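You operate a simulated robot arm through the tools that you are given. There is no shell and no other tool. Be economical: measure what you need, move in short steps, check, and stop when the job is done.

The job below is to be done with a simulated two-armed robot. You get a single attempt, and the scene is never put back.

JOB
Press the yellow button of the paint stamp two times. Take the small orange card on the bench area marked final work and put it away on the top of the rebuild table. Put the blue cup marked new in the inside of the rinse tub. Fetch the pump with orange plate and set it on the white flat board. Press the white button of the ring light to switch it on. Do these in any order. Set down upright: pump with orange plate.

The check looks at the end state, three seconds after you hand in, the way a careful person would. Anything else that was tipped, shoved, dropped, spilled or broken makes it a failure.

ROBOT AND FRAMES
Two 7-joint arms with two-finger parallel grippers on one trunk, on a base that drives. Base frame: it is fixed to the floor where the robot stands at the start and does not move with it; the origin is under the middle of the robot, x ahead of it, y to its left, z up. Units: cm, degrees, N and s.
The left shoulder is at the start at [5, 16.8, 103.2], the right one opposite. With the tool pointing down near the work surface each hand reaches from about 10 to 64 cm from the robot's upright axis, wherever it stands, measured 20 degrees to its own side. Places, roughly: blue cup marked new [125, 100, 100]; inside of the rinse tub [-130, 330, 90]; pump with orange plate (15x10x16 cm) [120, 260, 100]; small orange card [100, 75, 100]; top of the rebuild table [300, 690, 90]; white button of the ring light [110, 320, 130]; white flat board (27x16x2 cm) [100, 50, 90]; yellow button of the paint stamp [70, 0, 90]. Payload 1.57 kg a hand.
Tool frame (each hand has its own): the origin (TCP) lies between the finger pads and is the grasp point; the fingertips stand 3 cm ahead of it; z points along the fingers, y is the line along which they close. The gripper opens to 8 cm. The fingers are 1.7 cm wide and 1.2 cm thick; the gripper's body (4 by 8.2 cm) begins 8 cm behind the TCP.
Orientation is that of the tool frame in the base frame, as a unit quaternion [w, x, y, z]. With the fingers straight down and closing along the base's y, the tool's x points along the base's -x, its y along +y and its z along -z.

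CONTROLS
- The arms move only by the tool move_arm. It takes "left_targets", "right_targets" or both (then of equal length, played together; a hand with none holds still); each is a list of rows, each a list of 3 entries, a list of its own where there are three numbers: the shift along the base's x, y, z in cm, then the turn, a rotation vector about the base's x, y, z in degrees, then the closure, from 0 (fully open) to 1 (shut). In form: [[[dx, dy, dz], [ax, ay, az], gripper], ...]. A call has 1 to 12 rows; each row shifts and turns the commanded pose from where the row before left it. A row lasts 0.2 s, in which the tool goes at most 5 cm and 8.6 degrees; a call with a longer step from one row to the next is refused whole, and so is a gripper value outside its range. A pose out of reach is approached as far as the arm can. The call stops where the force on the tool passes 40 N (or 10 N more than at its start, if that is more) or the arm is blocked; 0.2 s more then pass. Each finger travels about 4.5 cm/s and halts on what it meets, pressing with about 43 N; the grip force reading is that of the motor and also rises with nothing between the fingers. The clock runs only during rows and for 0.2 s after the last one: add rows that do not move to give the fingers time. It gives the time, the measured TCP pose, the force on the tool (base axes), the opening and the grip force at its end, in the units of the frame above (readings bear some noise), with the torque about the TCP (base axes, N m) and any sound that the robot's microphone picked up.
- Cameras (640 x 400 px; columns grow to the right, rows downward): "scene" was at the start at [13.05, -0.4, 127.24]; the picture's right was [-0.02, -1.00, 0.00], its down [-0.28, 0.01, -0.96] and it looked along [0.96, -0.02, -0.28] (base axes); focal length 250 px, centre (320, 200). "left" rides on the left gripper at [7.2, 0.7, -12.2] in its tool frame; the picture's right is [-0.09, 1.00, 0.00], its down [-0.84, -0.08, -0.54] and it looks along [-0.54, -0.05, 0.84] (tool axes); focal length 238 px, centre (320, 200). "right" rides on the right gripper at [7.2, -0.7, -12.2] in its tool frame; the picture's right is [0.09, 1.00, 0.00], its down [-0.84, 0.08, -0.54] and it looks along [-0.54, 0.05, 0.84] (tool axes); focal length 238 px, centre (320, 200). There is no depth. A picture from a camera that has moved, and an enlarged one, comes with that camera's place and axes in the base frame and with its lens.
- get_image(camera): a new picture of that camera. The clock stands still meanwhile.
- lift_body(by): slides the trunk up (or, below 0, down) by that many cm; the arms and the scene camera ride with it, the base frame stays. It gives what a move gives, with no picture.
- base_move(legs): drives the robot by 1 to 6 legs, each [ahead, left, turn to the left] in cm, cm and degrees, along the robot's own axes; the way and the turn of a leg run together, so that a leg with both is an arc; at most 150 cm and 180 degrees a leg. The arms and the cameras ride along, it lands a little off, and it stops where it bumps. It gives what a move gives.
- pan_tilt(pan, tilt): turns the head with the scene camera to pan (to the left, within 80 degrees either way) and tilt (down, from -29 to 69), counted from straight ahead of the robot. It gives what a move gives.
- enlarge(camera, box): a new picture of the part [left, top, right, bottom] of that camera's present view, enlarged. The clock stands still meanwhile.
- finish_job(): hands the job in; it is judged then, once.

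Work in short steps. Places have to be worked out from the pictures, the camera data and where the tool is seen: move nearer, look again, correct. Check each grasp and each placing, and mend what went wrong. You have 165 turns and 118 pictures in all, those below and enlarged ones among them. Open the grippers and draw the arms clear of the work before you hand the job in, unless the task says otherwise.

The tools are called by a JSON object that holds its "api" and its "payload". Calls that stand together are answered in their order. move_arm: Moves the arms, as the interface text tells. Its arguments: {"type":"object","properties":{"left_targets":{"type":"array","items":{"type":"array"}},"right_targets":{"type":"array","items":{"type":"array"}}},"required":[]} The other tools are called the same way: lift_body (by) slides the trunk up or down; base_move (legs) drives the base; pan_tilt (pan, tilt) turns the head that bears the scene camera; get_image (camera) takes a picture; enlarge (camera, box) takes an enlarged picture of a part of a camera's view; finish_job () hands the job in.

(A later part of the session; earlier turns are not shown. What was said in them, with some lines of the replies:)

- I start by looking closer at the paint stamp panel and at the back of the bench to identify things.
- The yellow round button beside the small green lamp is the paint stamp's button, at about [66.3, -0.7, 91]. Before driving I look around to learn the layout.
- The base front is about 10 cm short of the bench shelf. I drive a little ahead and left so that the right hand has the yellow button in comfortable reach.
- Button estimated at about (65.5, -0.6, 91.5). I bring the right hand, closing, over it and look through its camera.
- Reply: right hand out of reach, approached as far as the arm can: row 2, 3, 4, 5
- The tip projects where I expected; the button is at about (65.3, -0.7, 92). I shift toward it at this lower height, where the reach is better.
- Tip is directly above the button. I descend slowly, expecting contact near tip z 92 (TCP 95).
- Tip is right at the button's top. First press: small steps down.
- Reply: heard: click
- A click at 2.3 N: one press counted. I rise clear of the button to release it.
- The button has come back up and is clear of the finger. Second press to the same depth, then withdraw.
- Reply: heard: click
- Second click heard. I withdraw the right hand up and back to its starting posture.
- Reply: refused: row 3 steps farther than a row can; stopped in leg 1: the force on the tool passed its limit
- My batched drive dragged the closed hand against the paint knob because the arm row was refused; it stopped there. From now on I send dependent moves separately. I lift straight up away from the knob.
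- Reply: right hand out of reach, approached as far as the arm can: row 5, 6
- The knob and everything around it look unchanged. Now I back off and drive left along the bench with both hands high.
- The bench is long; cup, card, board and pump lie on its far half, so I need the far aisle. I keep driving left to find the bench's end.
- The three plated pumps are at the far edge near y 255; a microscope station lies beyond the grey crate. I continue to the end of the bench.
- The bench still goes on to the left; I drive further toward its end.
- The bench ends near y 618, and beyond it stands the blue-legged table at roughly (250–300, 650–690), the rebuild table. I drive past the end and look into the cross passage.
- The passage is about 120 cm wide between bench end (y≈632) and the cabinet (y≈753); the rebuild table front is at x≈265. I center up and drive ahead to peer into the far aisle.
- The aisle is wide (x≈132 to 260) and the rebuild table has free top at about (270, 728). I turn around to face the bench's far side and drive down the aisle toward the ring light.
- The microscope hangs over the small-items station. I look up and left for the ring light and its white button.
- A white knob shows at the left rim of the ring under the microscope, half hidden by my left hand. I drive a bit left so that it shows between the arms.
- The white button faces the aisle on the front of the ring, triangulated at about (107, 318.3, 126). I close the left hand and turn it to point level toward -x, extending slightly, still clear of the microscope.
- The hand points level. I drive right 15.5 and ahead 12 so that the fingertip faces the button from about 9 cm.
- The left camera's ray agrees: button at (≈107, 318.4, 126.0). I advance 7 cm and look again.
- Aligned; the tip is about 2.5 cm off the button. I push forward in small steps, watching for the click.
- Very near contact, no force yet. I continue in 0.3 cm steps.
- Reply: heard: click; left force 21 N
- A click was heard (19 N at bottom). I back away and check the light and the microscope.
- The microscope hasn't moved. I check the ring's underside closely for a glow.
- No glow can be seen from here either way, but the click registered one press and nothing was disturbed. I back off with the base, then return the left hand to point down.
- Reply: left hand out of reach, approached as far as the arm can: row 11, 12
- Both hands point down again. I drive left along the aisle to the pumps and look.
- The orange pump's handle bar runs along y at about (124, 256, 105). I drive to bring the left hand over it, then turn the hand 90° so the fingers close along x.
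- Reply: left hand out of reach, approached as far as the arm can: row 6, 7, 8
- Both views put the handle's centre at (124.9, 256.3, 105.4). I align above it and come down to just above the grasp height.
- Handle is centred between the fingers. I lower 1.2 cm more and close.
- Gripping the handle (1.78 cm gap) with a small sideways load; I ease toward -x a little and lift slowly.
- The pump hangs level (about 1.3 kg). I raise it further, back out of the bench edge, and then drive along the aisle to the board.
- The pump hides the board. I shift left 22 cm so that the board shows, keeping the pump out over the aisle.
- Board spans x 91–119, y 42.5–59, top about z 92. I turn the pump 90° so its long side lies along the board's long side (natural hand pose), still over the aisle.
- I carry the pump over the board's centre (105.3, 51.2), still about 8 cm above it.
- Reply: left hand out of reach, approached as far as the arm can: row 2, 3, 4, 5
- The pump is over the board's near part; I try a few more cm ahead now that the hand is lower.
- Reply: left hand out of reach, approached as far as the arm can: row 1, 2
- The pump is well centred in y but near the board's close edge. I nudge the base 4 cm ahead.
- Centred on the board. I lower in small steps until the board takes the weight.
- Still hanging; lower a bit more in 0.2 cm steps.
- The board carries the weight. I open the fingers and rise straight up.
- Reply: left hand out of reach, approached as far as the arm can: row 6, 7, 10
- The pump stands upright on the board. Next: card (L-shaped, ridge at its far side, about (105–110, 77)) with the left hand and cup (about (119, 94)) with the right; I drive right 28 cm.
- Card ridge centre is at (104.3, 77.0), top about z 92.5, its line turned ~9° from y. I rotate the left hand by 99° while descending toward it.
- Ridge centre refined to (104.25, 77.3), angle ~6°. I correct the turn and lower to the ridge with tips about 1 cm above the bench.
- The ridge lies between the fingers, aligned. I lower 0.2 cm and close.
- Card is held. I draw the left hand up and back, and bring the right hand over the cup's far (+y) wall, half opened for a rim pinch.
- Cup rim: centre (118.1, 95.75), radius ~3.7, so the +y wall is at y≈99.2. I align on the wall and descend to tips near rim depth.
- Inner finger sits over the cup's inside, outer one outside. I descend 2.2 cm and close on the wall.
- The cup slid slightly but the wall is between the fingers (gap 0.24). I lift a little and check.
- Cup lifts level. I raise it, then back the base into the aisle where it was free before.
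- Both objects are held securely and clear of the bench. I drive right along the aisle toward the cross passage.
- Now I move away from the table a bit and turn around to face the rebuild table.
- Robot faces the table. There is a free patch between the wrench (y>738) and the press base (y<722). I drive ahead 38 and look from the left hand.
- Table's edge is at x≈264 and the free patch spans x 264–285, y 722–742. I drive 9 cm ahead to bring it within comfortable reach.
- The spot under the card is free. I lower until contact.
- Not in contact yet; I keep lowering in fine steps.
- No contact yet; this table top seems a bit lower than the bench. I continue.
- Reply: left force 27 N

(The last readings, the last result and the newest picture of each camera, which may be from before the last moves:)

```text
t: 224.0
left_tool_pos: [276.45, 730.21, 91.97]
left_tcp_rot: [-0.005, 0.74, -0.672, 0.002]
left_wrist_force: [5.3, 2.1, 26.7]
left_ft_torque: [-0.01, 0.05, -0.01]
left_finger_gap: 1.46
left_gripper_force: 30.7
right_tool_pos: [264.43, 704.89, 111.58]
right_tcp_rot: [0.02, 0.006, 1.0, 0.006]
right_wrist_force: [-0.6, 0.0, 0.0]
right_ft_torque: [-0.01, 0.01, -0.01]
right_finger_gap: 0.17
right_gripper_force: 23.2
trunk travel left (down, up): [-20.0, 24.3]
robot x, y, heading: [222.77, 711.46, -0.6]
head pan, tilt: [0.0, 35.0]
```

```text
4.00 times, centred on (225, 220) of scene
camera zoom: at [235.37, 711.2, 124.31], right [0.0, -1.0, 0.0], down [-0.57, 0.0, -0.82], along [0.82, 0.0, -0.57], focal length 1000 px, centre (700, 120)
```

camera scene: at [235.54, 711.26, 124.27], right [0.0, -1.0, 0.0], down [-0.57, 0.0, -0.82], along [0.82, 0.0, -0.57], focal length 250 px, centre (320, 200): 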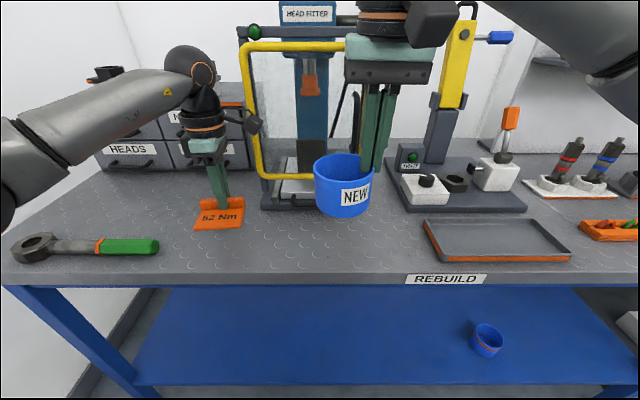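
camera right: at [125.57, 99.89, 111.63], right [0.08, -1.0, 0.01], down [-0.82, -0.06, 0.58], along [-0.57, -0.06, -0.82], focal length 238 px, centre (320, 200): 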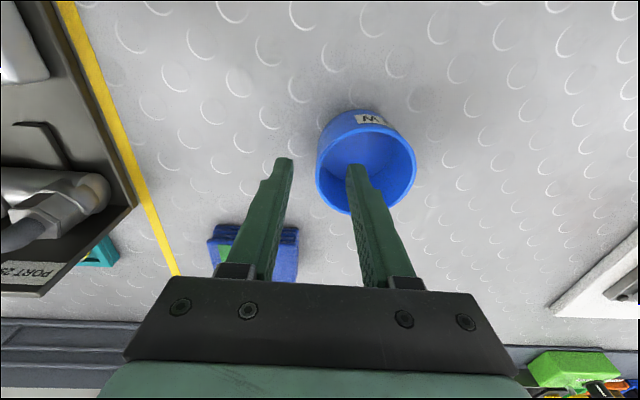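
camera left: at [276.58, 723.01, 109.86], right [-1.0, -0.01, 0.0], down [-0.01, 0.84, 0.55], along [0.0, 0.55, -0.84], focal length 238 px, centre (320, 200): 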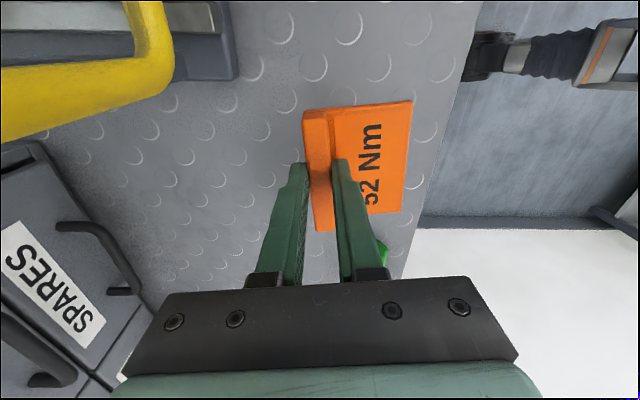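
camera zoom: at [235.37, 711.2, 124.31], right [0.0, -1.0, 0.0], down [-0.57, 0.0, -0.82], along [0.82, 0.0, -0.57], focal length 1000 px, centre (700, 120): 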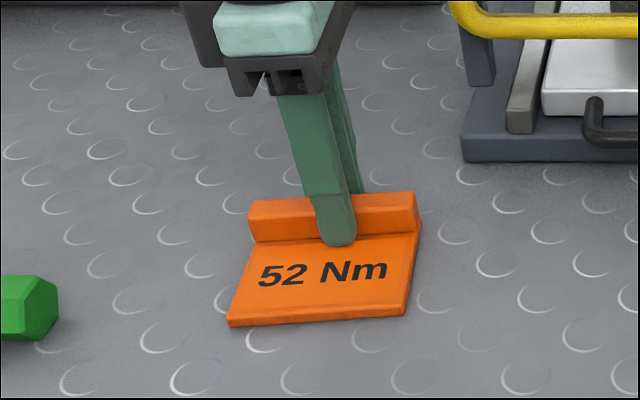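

Firm contact now (table top about z 88). I relieve the load, open, and rise.

{"api": "move_arm", "payload": {"left_targets": [[[0, 0, 0.45], [0, 0, 0], 1], [[0, 0, 0], [0, 0, 0], 0.85], [[0, 0, 0], [0, 0, 0], 0.6], [[0, 0, 0], [0, 0, 0], 0.4], [[0, 0, 0], [0, 0, 0], 0.2], [[0, 0, 1], [0, 0, 0], 0.2], [[0, 0, 2.5], [0, 0, 0], 0.2], [[-1, 0, 4], [0, 0, 0], 0.2], [[-2, 0, 4], [0, 0, 0], 0.2], [[-2, 0, 4], [0, 0, 0], 0.2]]}}

{"api": "enlarge", "payload": {"camera": "scene", "box": [140, 130, 400, 280]}}

```text
t: 226.2
left_tool_pos: [271.48, 730.45, 107.61]
left_tcp_rot: [-0.003, 0.741, -0.671, -0.003]
left_wrist_force: [0.0, -0.5, 0.7]
left_ft_torque: [-0.02, 0.04, 0.02]
left_finger_gap: 6.41
left_gripper_force: 0.0
right_tool_pos: [264.59, 704.9, 111.55]
right_tcp_rot: [0.019, 0.006, 1.0, 0.006]
right_wrist_force: [-0.1, 0.0, -0.7]
right_ft_torque: [0.02, -0.03, -0.01]
right_finger_gap: 0.19
right_gripper_force: 23.1
trunk travel left (down, up): [-20.0, 24.3]
robot x, y, heading: [223.35, 711.28, -0.1]
head pan, tilt: [0.0, 35.0]
```

```text
2.46 times, centred on (270, 205) of scene
camera zoom: at [235.5, 711.24, 124.27], right [0.0, -1.0, 0.0], down [-0.57, 0.0, -0.82], along [0.82, 0.0, -0.57], focal length 615 px, centre (443, 188)
```

zoom: 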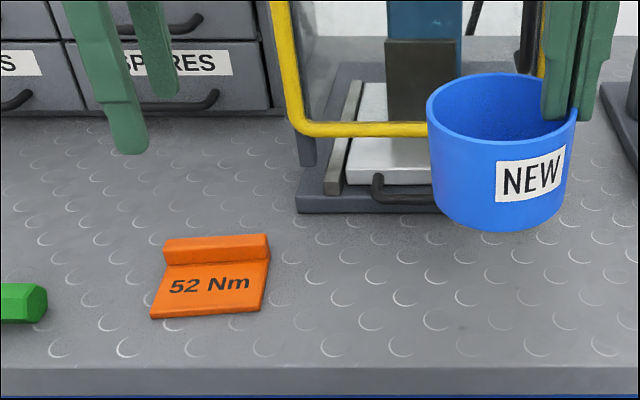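

Card rests flat on the rebuild table. Now with the cup: I back away, turn around clockwise and look along the passage toward the main aisle.

{"api": "base_move", "payload": {"legs": [[-48, 0, 0], [0, -15, 0], [0, 0, -90], [0, 0, -90]]}}

{"api": "pan_tilt", "payload": {"pan": 0, "tilt": 28}}

{"api": "get_image", "payload": {"camera": "scene"}}

```text
t: 237.7
left_tool_pos: [126.87, 676.96, 107.65]
left_tcp_rot: [0.001, 0.667, 0.745, -0.004]
left_wrist_force: [0.9, -0.2, 0.0]
left_ft_torque: [-0.01, 0.01, -0.01]
left_finger_gap: 6.42
left_gripper_force: 0.0
right_tool_pos: [133.55, 702.7, 111.51]
right_tcp_rot: [0.006, 1.0, -0.001, -0.019]
right_wrist_force: [0.7, -0.3, -0.6]
right_ft_torque: [-0.01, 0.01, -0.02]
right_finger_gap: 0.15
right_gripper_force: 23.4
trunk travel left (down, up): [-20.0, 24.3]
robot x, y, heading: [175.13, 696.49, -179.5]
head pan, tilt: [0.0, 35.0]
```

```text
t: 238.3
left_tool_pos: [126.91, 676.96, 107.58]
left_tcp_rot: [0.001, 0.667, 0.745, -0.003]
left_wrist_force: [-0.1, -0.1, -0.3]
left_ft_torque: [0.01, 0.0, 0.01]
left_finger_gap: 6.41
left_gripper_force: 0.0
right_tool_pos: [133.58, 702.71, 111.58]
right_tcp_rot: [0.006, 1.0, -0.001, -0.019]
right_wrist_force: [0.5, -0.1, -0.2]
right_ft_torque: [0.03, -0.02, -0.03]
right_finger_gap: 0.15
right_gripper_force: 23.5
trunk travel left (down, up): [-20.0, 24.3]
robot x, y, heading: [175.48, 696.04, -179.7]
head pan, tilt: [0.0, 28.0]
```

```text
33 pictures are left
camera scene: at [161.84, 696.14, 125.36], right [-0.01, 1.0, 0.0], down [0.47, 0.0, -0.88], along [-0.88, -0.01, -0.47], focal length 250 px, centre (320, 200)
```

scene: 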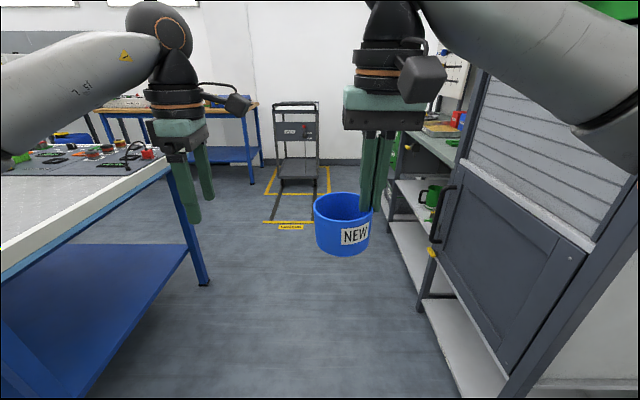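

Passage is clear. I drive ahead to x≈-3, stopping short of the cart, then strafe left down the main aisle a bit.

{"api": "base_move", "payload": {"legs": [[150, 0, 0], [28, 0, 0]]}}

{"api": "base_move", "payload": {"legs": [[0, 130, 0]]}}

{"api": "get_image", "payload": {"camera": "scene"}}

```text
t: 247.2
left_tool_pos: [-49.83, 677.63, 107.55]
left_tcp_rot: [0.001, 0.672, 0.74, -0.003]
left_wrist_force: [0.2, 0.5, -1.2]
left_ft_torque: [0.01, 0.0, 0.02]
left_finger_gap: 6.41
left_gripper_force: 0.0
right_tool_pos: [-42.79, 703.13, 111.51]
right_tcp_rot: [0.006, 1.0, -0.008, -0.02]
right_wrist_force: [-0.5, 0.4, -0.4]
right_ft_torque: [0.01, 0.0, 0.02]
right_finger_gap: 0.16
right_gripper_force: 23.9
trunk travel left (down, up): [-20.0, 24.3]
robot x, y, heading: [-1.27, 696.41, 179.9]
head pan, tilt: [0.0, 28.0]
```

```text
t: 253.8
left_tool_pos: [-51.29, 548.75, 107.58]
left_tcp_rot: [0.002, 0.677, 0.736, -0.004]
left_wrist_force: [-0.6, 0.0, 0.6]
left_ft_torque: [0.0, -0.01, -0.02]
left_finger_gap: 6.39
left_gripper_force: 0.0
right_tool_pos: [-44.02, 574.16, 111.61]
right_tcp_rot: [0.006, 1.0, -0.012, -0.019]
right_wrist_force: [-0.3, -0.7, -0.1]
right_ft_torque: [0.0, -0.02, 0.03]
right_finger_gap: 0.17
right_gripper_force: 23.6
trunk travel left (down, up): [-20.0, 24.3]
robot x, y, heading: [-2.28, 566.94, 179.3]
head pan, tilt: [0.0, 28.0]
```

```text
32 pictures are left
camera scene: at [-15.98, 567.06, 125.36], right [0.02, 1.0, 0.0], down [0.47, -0.01, -0.88], along [-0.88, 0.01, -0.47], focal length 250 px, centre (320, 200)
```

scene: 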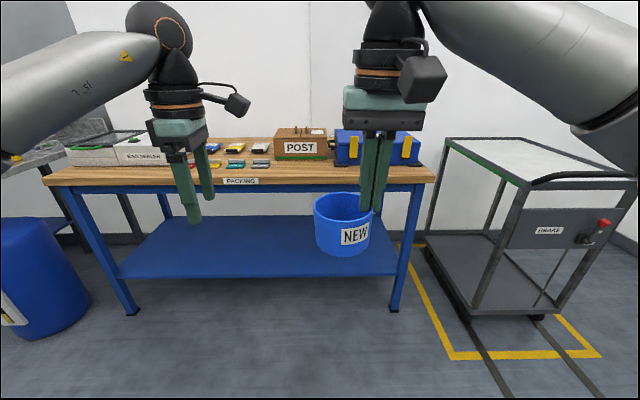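

Packing table and a barrel are at x<-90; my lane is clear. I continue left to the rinse tub area.

{"api": "base_move", "payload": {"legs": [[0, 115, 0.7], [0, 115, 0]]}}

{"api": "get_image", "payload": {"camera": "scene"}}

```text
t: 265.1
left_tool_pos: [-52.45, 317.3, 107.58]
left_tcp_rot: [0.002, 0.669, 0.743, -0.003]
left_wrist_force: [-0.7, -0.1, 0.8]
left_ft_torque: [0.03, -0.01, 0.02]
left_finger_gap: 6.38
left_gripper_force: 0.1
right_tool_pos: [-45.68, 342.83, 111.51]
right_tcp_rot: [0.006, 1.0, -0.004, -0.018]
right_wrist_force: [-0.4, -0.6, -1.0]
right_ft_torque: [0.01, 0.01, 0.0]
right_finger_gap: 0.17
right_gripper_force: 23.3
trunk travel left (down, up): [-20.0, 24.3]
robot x, y, heading: [-4.08, 336.81, -179.9]
head pan, tilt: [0.0, 28.0]
```

```text
31 pictures are left
camera scene: at [-17.34, 336.24, 125.36], right [0.0, 1.0, 0.0], down [0.47, 0.0, -0.88], along [-0.88, 0.0, -0.47], focal length 250 px, centre (320, 200)
```

scene: 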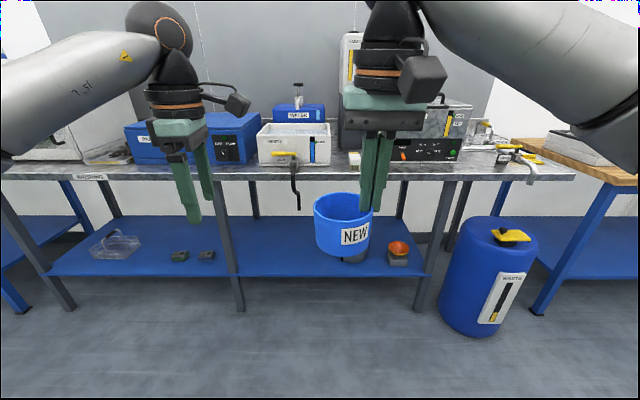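

The white basin at centre (with a tap and hose) looks like the rinse tub. I zoom to read it.

{"api": "enlarge", "payload": {"camera": "scene", "box": [120, 70, 360, 220]}}

```text
2.67 times, centred on (240, 145) of scene
camera zoom: at [-17.34, 336.24, 125.36], right [0.0, 1.0, 0.0], down [0.47, 0.0, -0.88], along [-0.88, 0.0, -0.47], focal length 667 px, centre (533, 347)
```

zoom: 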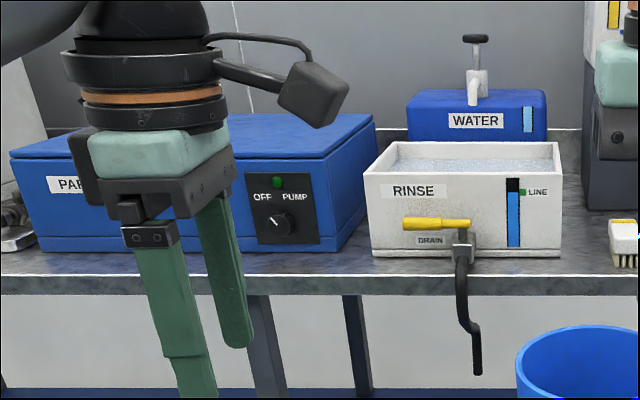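

It's the RINSE tub: front at x≈-116, rim z≈101, y 311–340, back near x -139. I lift the trunk and pull the left hand up and back so that nothing on the bench is brushed.

{"api": "lift_body", "payload": {"by": 8}}

{"api": "move_arm", "payload": {"left_targets": [[[2, 0, 2], [0, 0, 0], 0.2], [[3, 0, 2], [0, 0, 0], 0.2], [[3, 0, 2], [0, 0, 0], 0.2], [[3, 0, 2], [0, 0, 0], 0.2], [[2, 0, 2], [0, 0, 0], 0.2], [[0, 0, 0], [0, 0, 0], 0.2]]}}

{"api": "base_move", "payload": {"legs": [[0, 19, 0], [50, 0, 0]]}}

{"api": "get_image", "payload": {"camera": "scene"}}

{"api": "get_image", "payload": {"camera": "right"}}

```text
t: 266.3
left_tool_pos: [-52.42, 317.32, 115.61]
left_tcp_rot: [0.001, 0.669, 0.743, -0.004]
left_wrist_force: [0.1, -1.0, -0.1]
left_ft_torque: [-0.01, -0.01, 0.0]
left_finger_gap: 6.41
left_gripper_force: 0.1
right_tool_pos: [-45.48, 342.89, 119.51]
right_tcp_rot: [0.006, 1.0, -0.004, -0.019]
right_wrist_force: [0.3, -0.4, -0.3]
right_ft_torque: [0.02, 0.02, 0.01]
right_finger_gap: 0.16
right_gripper_force: 23.8
trunk travel left (down, up): [-28.0, 16.3]
robot x, y, heading: [-3.68, 336.61, -179.8]
head pan, tilt: [0.0, 28.0]
```

```text
t: 267.7
left_tool_pos: [-39.6, 317.26, 125.57]
left_tcp_rot: [0.001, 0.669, 0.743, -0.003]
left_wrist_force: [-0.3, 0.0, 0.1]
left_ft_torque: [-0.03, 0.0, -0.03]
left_finger_gap: 6.4
left_gripper_force: 0.0
right_tool_pos: [-45.54, 342.91, 119.64]
right_tcp_rot: [0.006, 1.0, -0.003, -0.019]
right_wrist_force: [0.4, 0.5, -1.0]
right_ft_torque: [0.02, 0.0, -0.01]
right_finger_gap: 0.18
right_gripper_force: 23.7
trunk travel left (down, up): [-28.0, 16.3]
robot x, y, heading: [-3.8, 336.17, -180.0]
head pan, tilt: [0.0, 28.0]
```

```text
t: 271.7
left_tool_pos: [-89.28, 298.03, 125.6]
left_tcp_rot: [0.001, 0.667, 0.745, -0.003]
left_wrist_force: [-0.1, 0.8, -1.1]
left_ft_torque: [-0.01, -0.01, -0.05]
left_finger_gap: 6.4
left_gripper_force: 0.0
right_tool_pos: [-95.32, 323.42, 119.56]
right_tcp_rot: [0.006, 1.0, -0.001, -0.019]
right_wrist_force: [-0.5, -1.0, -0.9]
right_ft_torque: [-0.03, 0.0, 0.01]
right_finger_gap: 0.18
right_gripper_force: 23.5
trunk travel left (down, up): [-28.0, 16.3]
robot x, y, heading: [-53.39, 317.52, -179.5]
head pan, tilt: [0.0, 28.0]
```

```text
29 pictures are left
camera scene: at [-67.07, 316.94, 133.36], right [-0.01, 1.0, 0.0], down [0.47, 0.0, -0.88], along [-0.88, -0.01, -0.47], focal length 250 px, centre (320, 200)
```

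scene: 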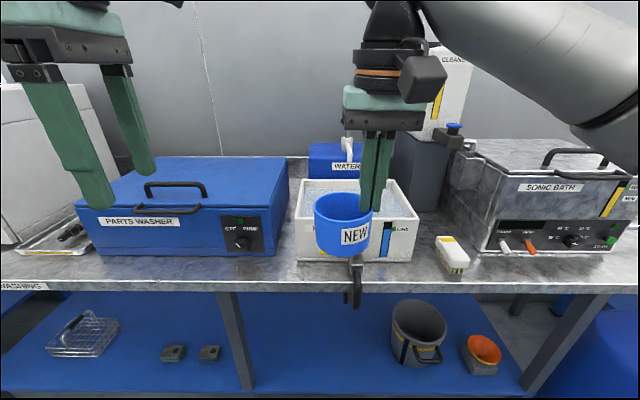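

```text
28 pictures are left
camera right: at [-87.74, 324.19, 131.41], right [0.09, -1.0, 0.01], down [-0.82, -0.07, 0.57], along [-0.57, -0.06, -0.82], focal length 238 px, centre (320, 200)
```

right: 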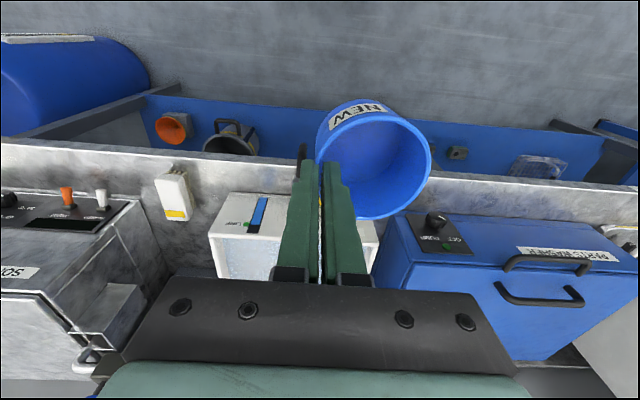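

Tub refined: x -119…-142, y 311…340, rim z≈101, tap at the back near (-140, 325). I drive 20 ahead and extend the right hand so the cup is over the tub's middle.

{"api": "base_move", "payload": {"legs": [[20, 0, 0]]}}

{"api": "move_arm", "payload": {"right_targets": [[[-2, 1.2, -0.5], [0, 0, 0], 1], [[-3, 1.2, -0.5], [0, 0, 0], 1], [[-3, 1.2, -1], [0, 0, 0], 1], [[-3, 1.2, -1], [0, 0, 0], 1], [[-2.5, 1.2, -2], [0, 0, 0], 1], [[0, 0, 0], [0, 0, 0], 1]]}}

{"api": "get_image", "payload": {"camera": "scene"}}

{"api": "get_image", "payload": {"camera": "right"}}

```text
t: 273.3
left_tool_pos: [-109.13, 297.85, 125.55]
left_tcp_rot: [0.001, 0.667, 0.745, -0.004]
left_wrist_force: [-0.6, -0.2, -0.4]
left_ft_torque: [-0.03, -0.02, 0.0]
left_finger_gap: 6.42
left_gripper_force: 0.0
right_tool_pos: [-115.25, 323.2, 119.56]
right_tcp_rot: [0.006, 1.0, -0.001, -0.019]
right_wrist_force: [-0.4, 0.0, 0.2]
right_ft_torque: [0.0, -0.02, -0.03]
right_finger_gap: 0.17
right_gripper_force: 24.1
trunk travel left (down, up): [-28.0, 16.3]
robot x, y, heading: [-73.8, 317.36, -179.9]
head pan, tilt: [0.0, 28.0]
```

```text
t: 274.7
left_tool_pos: [-109.09, 297.8, 125.63]
left_tcp_rot: [0.001, 0.667, 0.745, -0.003]
left_wrist_force: [-0.6, 0.6, -0.2]
left_ft_torque: [0.0, -0.01, 0.0]
left_finger_gap: 6.39
left_gripper_force: 0.1
right_tool_pos: [-128.61, 329.38, 114.41]
right_tcp_rot: [0.007, 1.0, -0.001, -0.02]
right_wrist_force: [0.3, 0.2, -0.1]
right_ft_torque: [0.02, 0.03, -0.01]
right_finger_gap: 0.16
right_gripper_force: 23.2
trunk travel left (down, up): [-28.0, 16.3]
robot x, y, heading: [-73.7, 316.87, -179.6]
head pan, tilt: [0.0, 28.0]
```

```text
27 pictures are left
camera scene: at [-86.95, 316.78, 133.37], right [-0.01, 1.0, 0.0], down [0.47, 0.0, -0.88], along [-0.88, -0.01, -0.47], focal length 250 px, centre (320, 200)
```

scene: 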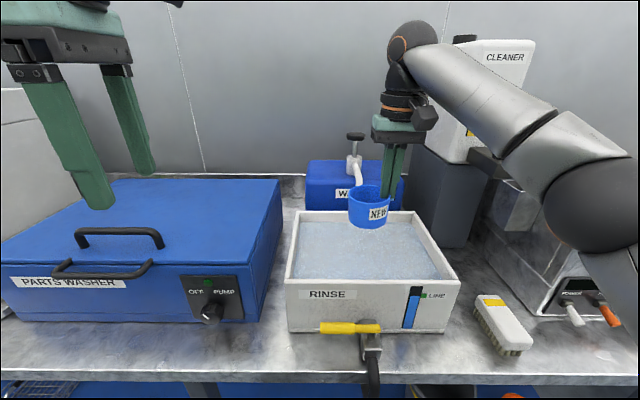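

```text
26 pictures are left
camera right: at [-121.08, 330.1, 126.4], right [0.09, -1.0, 0.01], down [-0.82, -0.07, 0.58], along [-0.57, -0.06, -0.82], focal length 238 px, centre (320, 200)
```

right: 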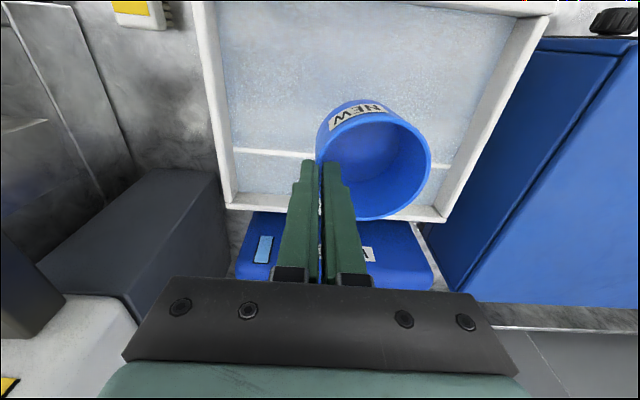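

The cup is well over the tub with clearance to the tap and walls. I lower it in.

{"api": "move_arm", "payload": {"right_targets": [[[0, 0, -3], [0, 0, 0], 1], [[0, 0, -3], [0, 0, 0], 1], [[0, 0, -3], [0, 0, 0], 1], [[0, 0, -2], [0, 0, 0], 1], [[0, 0, -1], [0, 0, 0], 1], [[0, 0, 0], [0, 0, 0], 1]]}}

{"api": "get_image", "payload": {"camera": "scene"}}

```text
t: 276.1
left_tool_pos: [-108.99, 297.77, 125.58]
left_tcp_rot: [0.001, 0.667, 0.745, -0.004]
left_wrist_force: [-0.5, -0.3, 0.1]
left_ft_torque: [-0.01, 0.02, 0.02]
left_finger_gap: 6.4
left_gripper_force: 0.1
right_tool_pos: [-128.71, 329.18, 102.53]
right_tcp_rot: [0.006, 1.0, -0.001, -0.019]
right_wrist_force: [-0.3, 0.1, -0.5]
right_ft_torque: [0.02, 0.0, 0.01]
right_finger_gap: 0.18
right_gripper_force: 23.8
trunk travel left (down, up): [-28.0, 16.3]
robot x, y, heading: [-73.79, 316.79, -179.5]
head pan, tilt: [0.0, 28.0]
```

```text
25 pictures are left
camera scene: at [-86.97, 316.79, 133.36], right [-0.01, 1.0, 0.0], down [0.47, 0.0, -0.88], along [-0.88, -0.01, -0.47], focal length 250 px, centre (320, 200)
```

scene: 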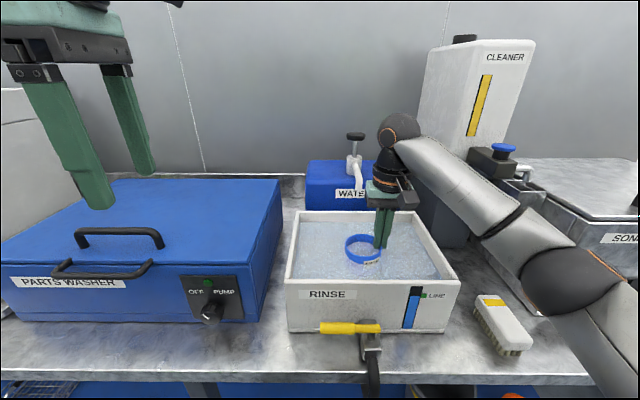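

Cup enters the water freely. I lower on in smaller steps to find the tub floor.

{"api": "move_arm", "payload": {"right_targets": [[[0, 0, -1.5], [0, 0, 0], 1], [[0, 0, -1.5], [0, 0, 0], 1], [[0, 0, -1], [0, 0, 0], 1], [[0, 0, -0.5], [0, 0, 0], 1], [[0, 0, -0.3], [0, 0, 0], 1], [[0, 0, -0.3], [0, 0, 0], 1], [[0, 0, -0.3], [0, 0, 0], 1], [[0, 0, 0], [0, 0, 0], 1]]}}

```text
t: 277.9
left_tool_pos: [-109.05, 297.79, 125.62]
left_tcp_rot: [0.001, 0.667, 0.745, -0.004]
left_wrist_force: [0.2, -0.4, 0.5]
left_ft_torque: [-0.01, 0.02, -0.01]
left_finger_gap: 6.4
left_gripper_force: 0.0
right_tool_pos: [-128.79, 329.13, 97.15]
right_tcp_rot: [0.006, 1.0, -0.001, -0.019]
right_wrist_force: [0.1, 0.3, -0.3]
right_ft_torque: [-0.01, -0.01, -0.01]
right_finger_gap: 0.18
right_gripper_force: 23.5
trunk travel left (down, up): [-28.0, 16.3]
robot x, y, heading: [-73.41, 316.9, -179.7]
head pan, tilt: [0.0, 28.0]
```

No contact yet (cup bottom about 89.5). A few more fine steps.

{"api": "move_arm", "payload": {"right_targets": [[[0, 0, -0.2], [0, 0, 0], 1], [[0, 0, -0.2], [0, 0, 0], 1], [[0, 0, -0.2], [0, 0, 0], 1], [[0, 0, -0.2], [0, 0, 0], 1], [[0, 0, 0], [0, 0, 0], 1]]}}

{"api": "enlarge", "payload": {"camera": "scene", "box": [270, 120, 480, 345]}}

```text
t: 279.1
left_tool_pos: [-108.91, 297.85, 125.73]
left_tcp_rot: [0.001, 0.668, 0.745, -0.005]
left_wrist_force: [0.6, -0.4, -0.3]
left_ft_torque: [0.01, -0.03, 0.02]
left_finger_gap: 6.39
left_gripper_force: 0.0
right_tool_pos: [-128.68, 329.28, 96.62]
right_tcp_rot: [0.006, 1.0, -0.001, -0.023]
right_wrist_force: [-3.3, 2.7, 20.8]
right_ft_torque: [-0.09, 0.17, 0.01]
right_finger_gap: 0.2
right_gripper_force: 23.3
trunk travel left (down, up): [-28.0, 16.3]
robot x, y, heading: [-73.62, 316.93, -179.6]
head pan, tilt: [0.0, 28.0]
```

```text
1.78 times, centred on (375, 232) of scene
camera zoom: at [-86.82, 316.79, 133.39], right [-0.01, 1.0, 0.0], down [0.47, 0.0, -0.88], along [-0.88, -0.01, -0.47], focal length 444 px, centre (222, 142)
```

zoom: 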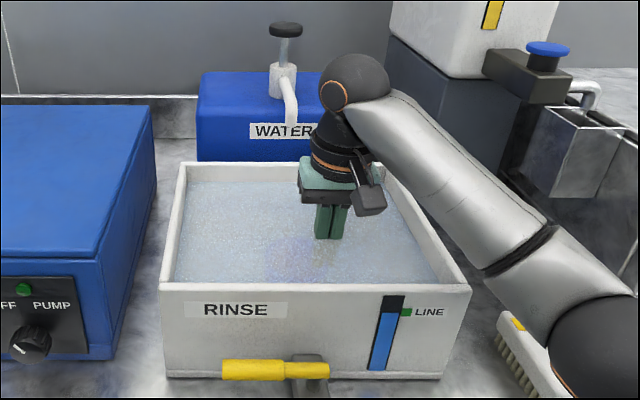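

The cup stands on the tub floor. I relieve the load, open slightly, and lift straight out.

{"api": "move_arm", "payload": {"right_targets": [[[0, 0, 0.3], [0, 0, 0], 1], [[0, 0, 0], [0, 0, 0], 0.85], [[0, 0, 0], [0, 0, 0], 0.75], [[0, 0, 0], [0, 0, 0], 0.7], [[0, 0, 0], [0, 0, 0], 0.7], [[0, 0, 1], [0, 0, 0], 0.7], [[0, 0, 2], [0, 0, 0], 0.7], [[0, 0, 3], [0, 0, 0], 0.7], [[0, 0, 3], [0, 0, 0], 0.7], [[0, 0, 4], [0, 0, 0], 0.7], [[0.5, 0, 4], [0, 0, 0], 0.7], [[1, 0, 1], [0, 0, 0], 0.7]]}}

{"api": "enlarge", "payload": {"camera": "scene", "box": [270, 120, 480, 345]}}

{"api": "get_image", "payload": {"camera": "right"}}

```text
t: 281.7
left_tool_pos: [-109.05, 297.88, 125.62]
left_tcp_rot: [0.001, 0.667, 0.745, -0.004]
left_wrist_force: [0.5, -0.2, 0.5]
left_ft_torque: [-0.03, 0.0, 0.04]
left_finger_gap: 6.4
left_gripper_force: 0.0
right_tool_pos: [-127.13, 329.13, 114.72]
right_tcp_rot: [0.006, 1.0, -0.001, -0.019]
right_wrist_force: [-0.8, -0.5, -0.3]
right_ft_torque: [0.03, -0.03, 0.03]
right_finger_gap: 2.37
right_gripper_force: 0.1
trunk travel left (down, up): [-28.0, 16.3]
robot x, y, heading: [-73.1, 317.21, -179.6]
head pan, tilt: [0.0, 28.0]
```

```text
1.78 times, centred on (375, 232) of scene
camera zoom: at [-86.96, 316.81, 133.36], right [-0.01, 1.0, 0.0], down [0.47, 0.0, -0.88], along [-0.88, -0.01, -0.47], focal length 444 px, centre (222, 142)
```

zoom: 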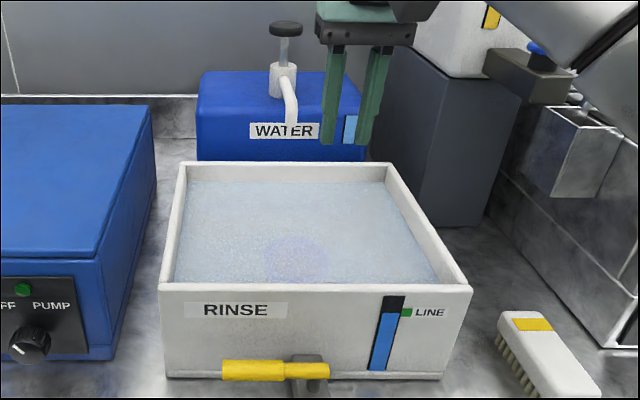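

```text
22 pictures are left
camera right: at [-119.61, 330.02, 126.52], right [0.09, -1.0, 0.01], down [-0.81, -0.07, 0.58], along [-0.57, -0.06, -0.82], focal length 238 px, centre (320, 200)
```

right: 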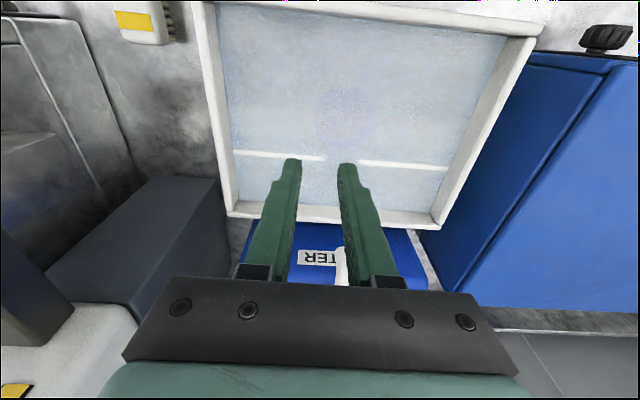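

The cup stands submerged inside the tub, nothing else disturbed. I draw the right hand back, open both hands and back the base clear.

{"api": "move_arm", "payload": {"right_targets": [[[3, -1, 2], [0, 0, 0], 0.5], [[4, -1, 1], [0, 0, 0], 0.2], [[4, -1, 0], [0, 0, 0], 0], [[3, -1, 0], [0, 0, 0], 0]]}}

{"api": "base_move", "payload": {"legs": [[-45, 0, 0]]}}

{"api": "get_image", "payload": {"camera": "scene"}}

```text
t: 282.7
left_tool_pos: [-109.02, 297.83, 125.59]
left_tcp_rot: [0.002, 0.667, 0.745, -0.003]
left_wrist_force: [-0.4, -0.5, 0.8]
left_ft_torque: [-0.02, 0.01, 0.0]
left_finger_gap: 6.38
left_gripper_force: 0.1
right_tool_pos: [-113.31, 325.23, 117.63]
right_tcp_rot: [0.006, 1.0, -0.002, -0.019]
right_wrist_force: [0.0, 0.4, 0.6]
right_ft_torque: [-0.02, 0.05, -0.03]
right_finger_gap: 7.98
right_gripper_force: 0.0
trunk travel left (down, up): [-28.0, 16.3]
robot x, y, heading: [-73.54, 316.63, -179.6]
head pan, tilt: [0.0, 28.0]
```

```text
t: 285.4
left_tool_pos: [-64.3, 298.19, 125.51]
left_tcp_rot: [0.002, 0.666, 0.746, -0.003]
left_wrist_force: [0.3, -0.4, -0.2]
left_ft_torque: [0.0, -0.03, 0.0]
left_finger_gap: 6.39
left_gripper_force: 0.1
right_tool_pos: [-68.65, 325.47, 117.59]
right_tcp_rot: [0.005, 1.0, 0.0, -0.019]
right_wrist_force: [0.2, -0.5, 0.0]
right_ft_torque: [0.0, 0.03, 0.01]
right_finger_gap: 8.03
right_gripper_force: 0.1
trunk travel left (down, up): [-28.0, 16.3]
robot x, y, heading: [-28.87, 317.15, -179.6]
head pan, tilt: [0.0, 28.0]
```

```text
21 pictures are left
camera scene: at [-42.29, 317.14, 133.37], right [-0.01, 1.0, 0.0], down [0.47, 0.0, -0.88], along [-0.88, -0.01, -0.47], focal length 250 px, centre (320, 200)
```

scene: 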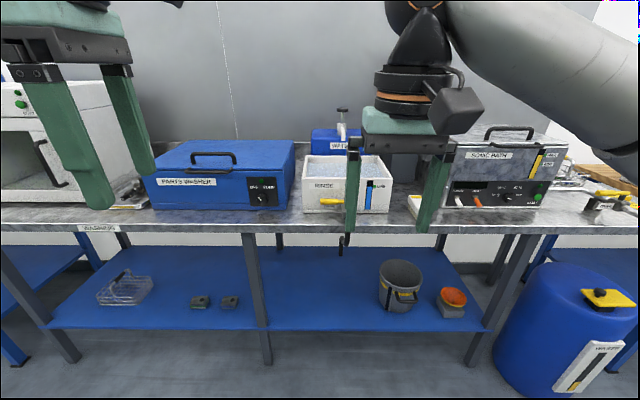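

Everything is in order here. As a last check I turn around and look at the ring light from this side.

{"api": "base_move", "payload": {"legs": [[0, 0, -90], [0, 0, -90]]}}

{"api": "pan_tilt", "payload": {"pan": 0, "tilt": 5}}

{"api": "enlarge", "payload": {"camera": "scene", "box": [240, 130, 400, 230]}}

```text
t: 293.5
left_tool_pos: [6.68, 336.44, 125.62]
left_tcp_rot: [-0.004, 0.743, -0.669, -0.002]
left_wrist_force: [-0.4, 0.5, 0.2]
left_ft_torque: [0.01, -0.01, -0.01]
left_finger_gap: 6.41
left_gripper_force: 0.1
right_tool_pos: [10.73, 309.02, 117.64]
right_tcp_rot: [0.019, 0.004, 1.0, 0.007]
right_wrist_force: [1.0, -0.8, -0.1]
right_ft_torque: [0.05, -0.01, 0.03]
right_finger_gap: 8.01
right_gripper_force: 0.0
trunk travel left (down, up): [-28.0, 16.3]
robot x, y, heading: [-28.96, 317.49, -0.1]
head pan, tilt: [0.0, 28.0]
```

```text
t: 294.4
left_tool_pos: [6.81, 336.49, 125.63]
left_tcp_rot: [-0.004, 0.743, -0.67, -0.001]
left_wrist_force: [0.1, -0.5, -0.4]
left_ft_torque: [-0.02, 0.01, 0.01]
left_finger_gap: 6.42
left_gripper_force: 0.1
right_tool_pos: [10.77, 309.03, 117.79]
right_tcp_rot: [0.019, 0.003, 1.0, 0.006]
right_wrist_force: [-0.2, -0.1, 0.2]
right_ft_torque: [-0.02, 0.02, 0.01]
right_finger_gap: 7.98
right_gripper_force: 0.1
trunk travel left (down, up): [-28.0, 16.3]
robot x, y, heading: [-29.11, 317.19, 0.0]
head pan, tilt: [0.0, 5.0]
```

```text
4.00 times, centred on (320, 180) of scene
camera zoom: at [-16.03, 317.28, 137.08], right [0.0, -1.0, 0.0], down [-0.09, 0.0, -1.0], along [1.0, 0.0, -0.09], focal length 1000 px, centre (320, 280)
```

zoom: 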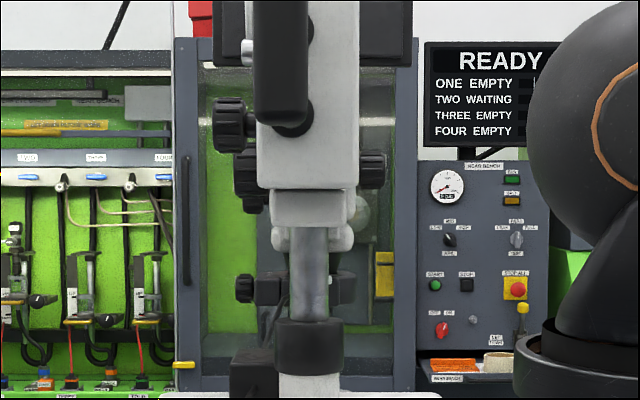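

The microscope stands as before, and the button gave its single click. Hands are open and clear of the work; I hand in.

{"api": "finish_job", "payload": {}}

```text
The job is handed in.
```

I handed the job in with all five tasks carried out. One thing is unconfirmed: I couldn't see whether the ring light is actually lit.

- **Paint stamp:** I pressed the yellow button twice and heard a click each time. Afterwards I dragged the closed right hand against the paint knob beside it; the knob looked unmoved when I checked.
- **Orange card:** it lies flat on the top of the rebuild table.
- **Blue cup marked new:** it was set down on the floor of the rinse tub, under the water, and shows only faintly in the last pictures.
- **Pump with orange plate:** it stands upright on the white board.
- **Ring light:** I pressed the white button once and heard a click. No glow showed in any picture afterwards.

The grippers were open and clear of the work at hand-in.
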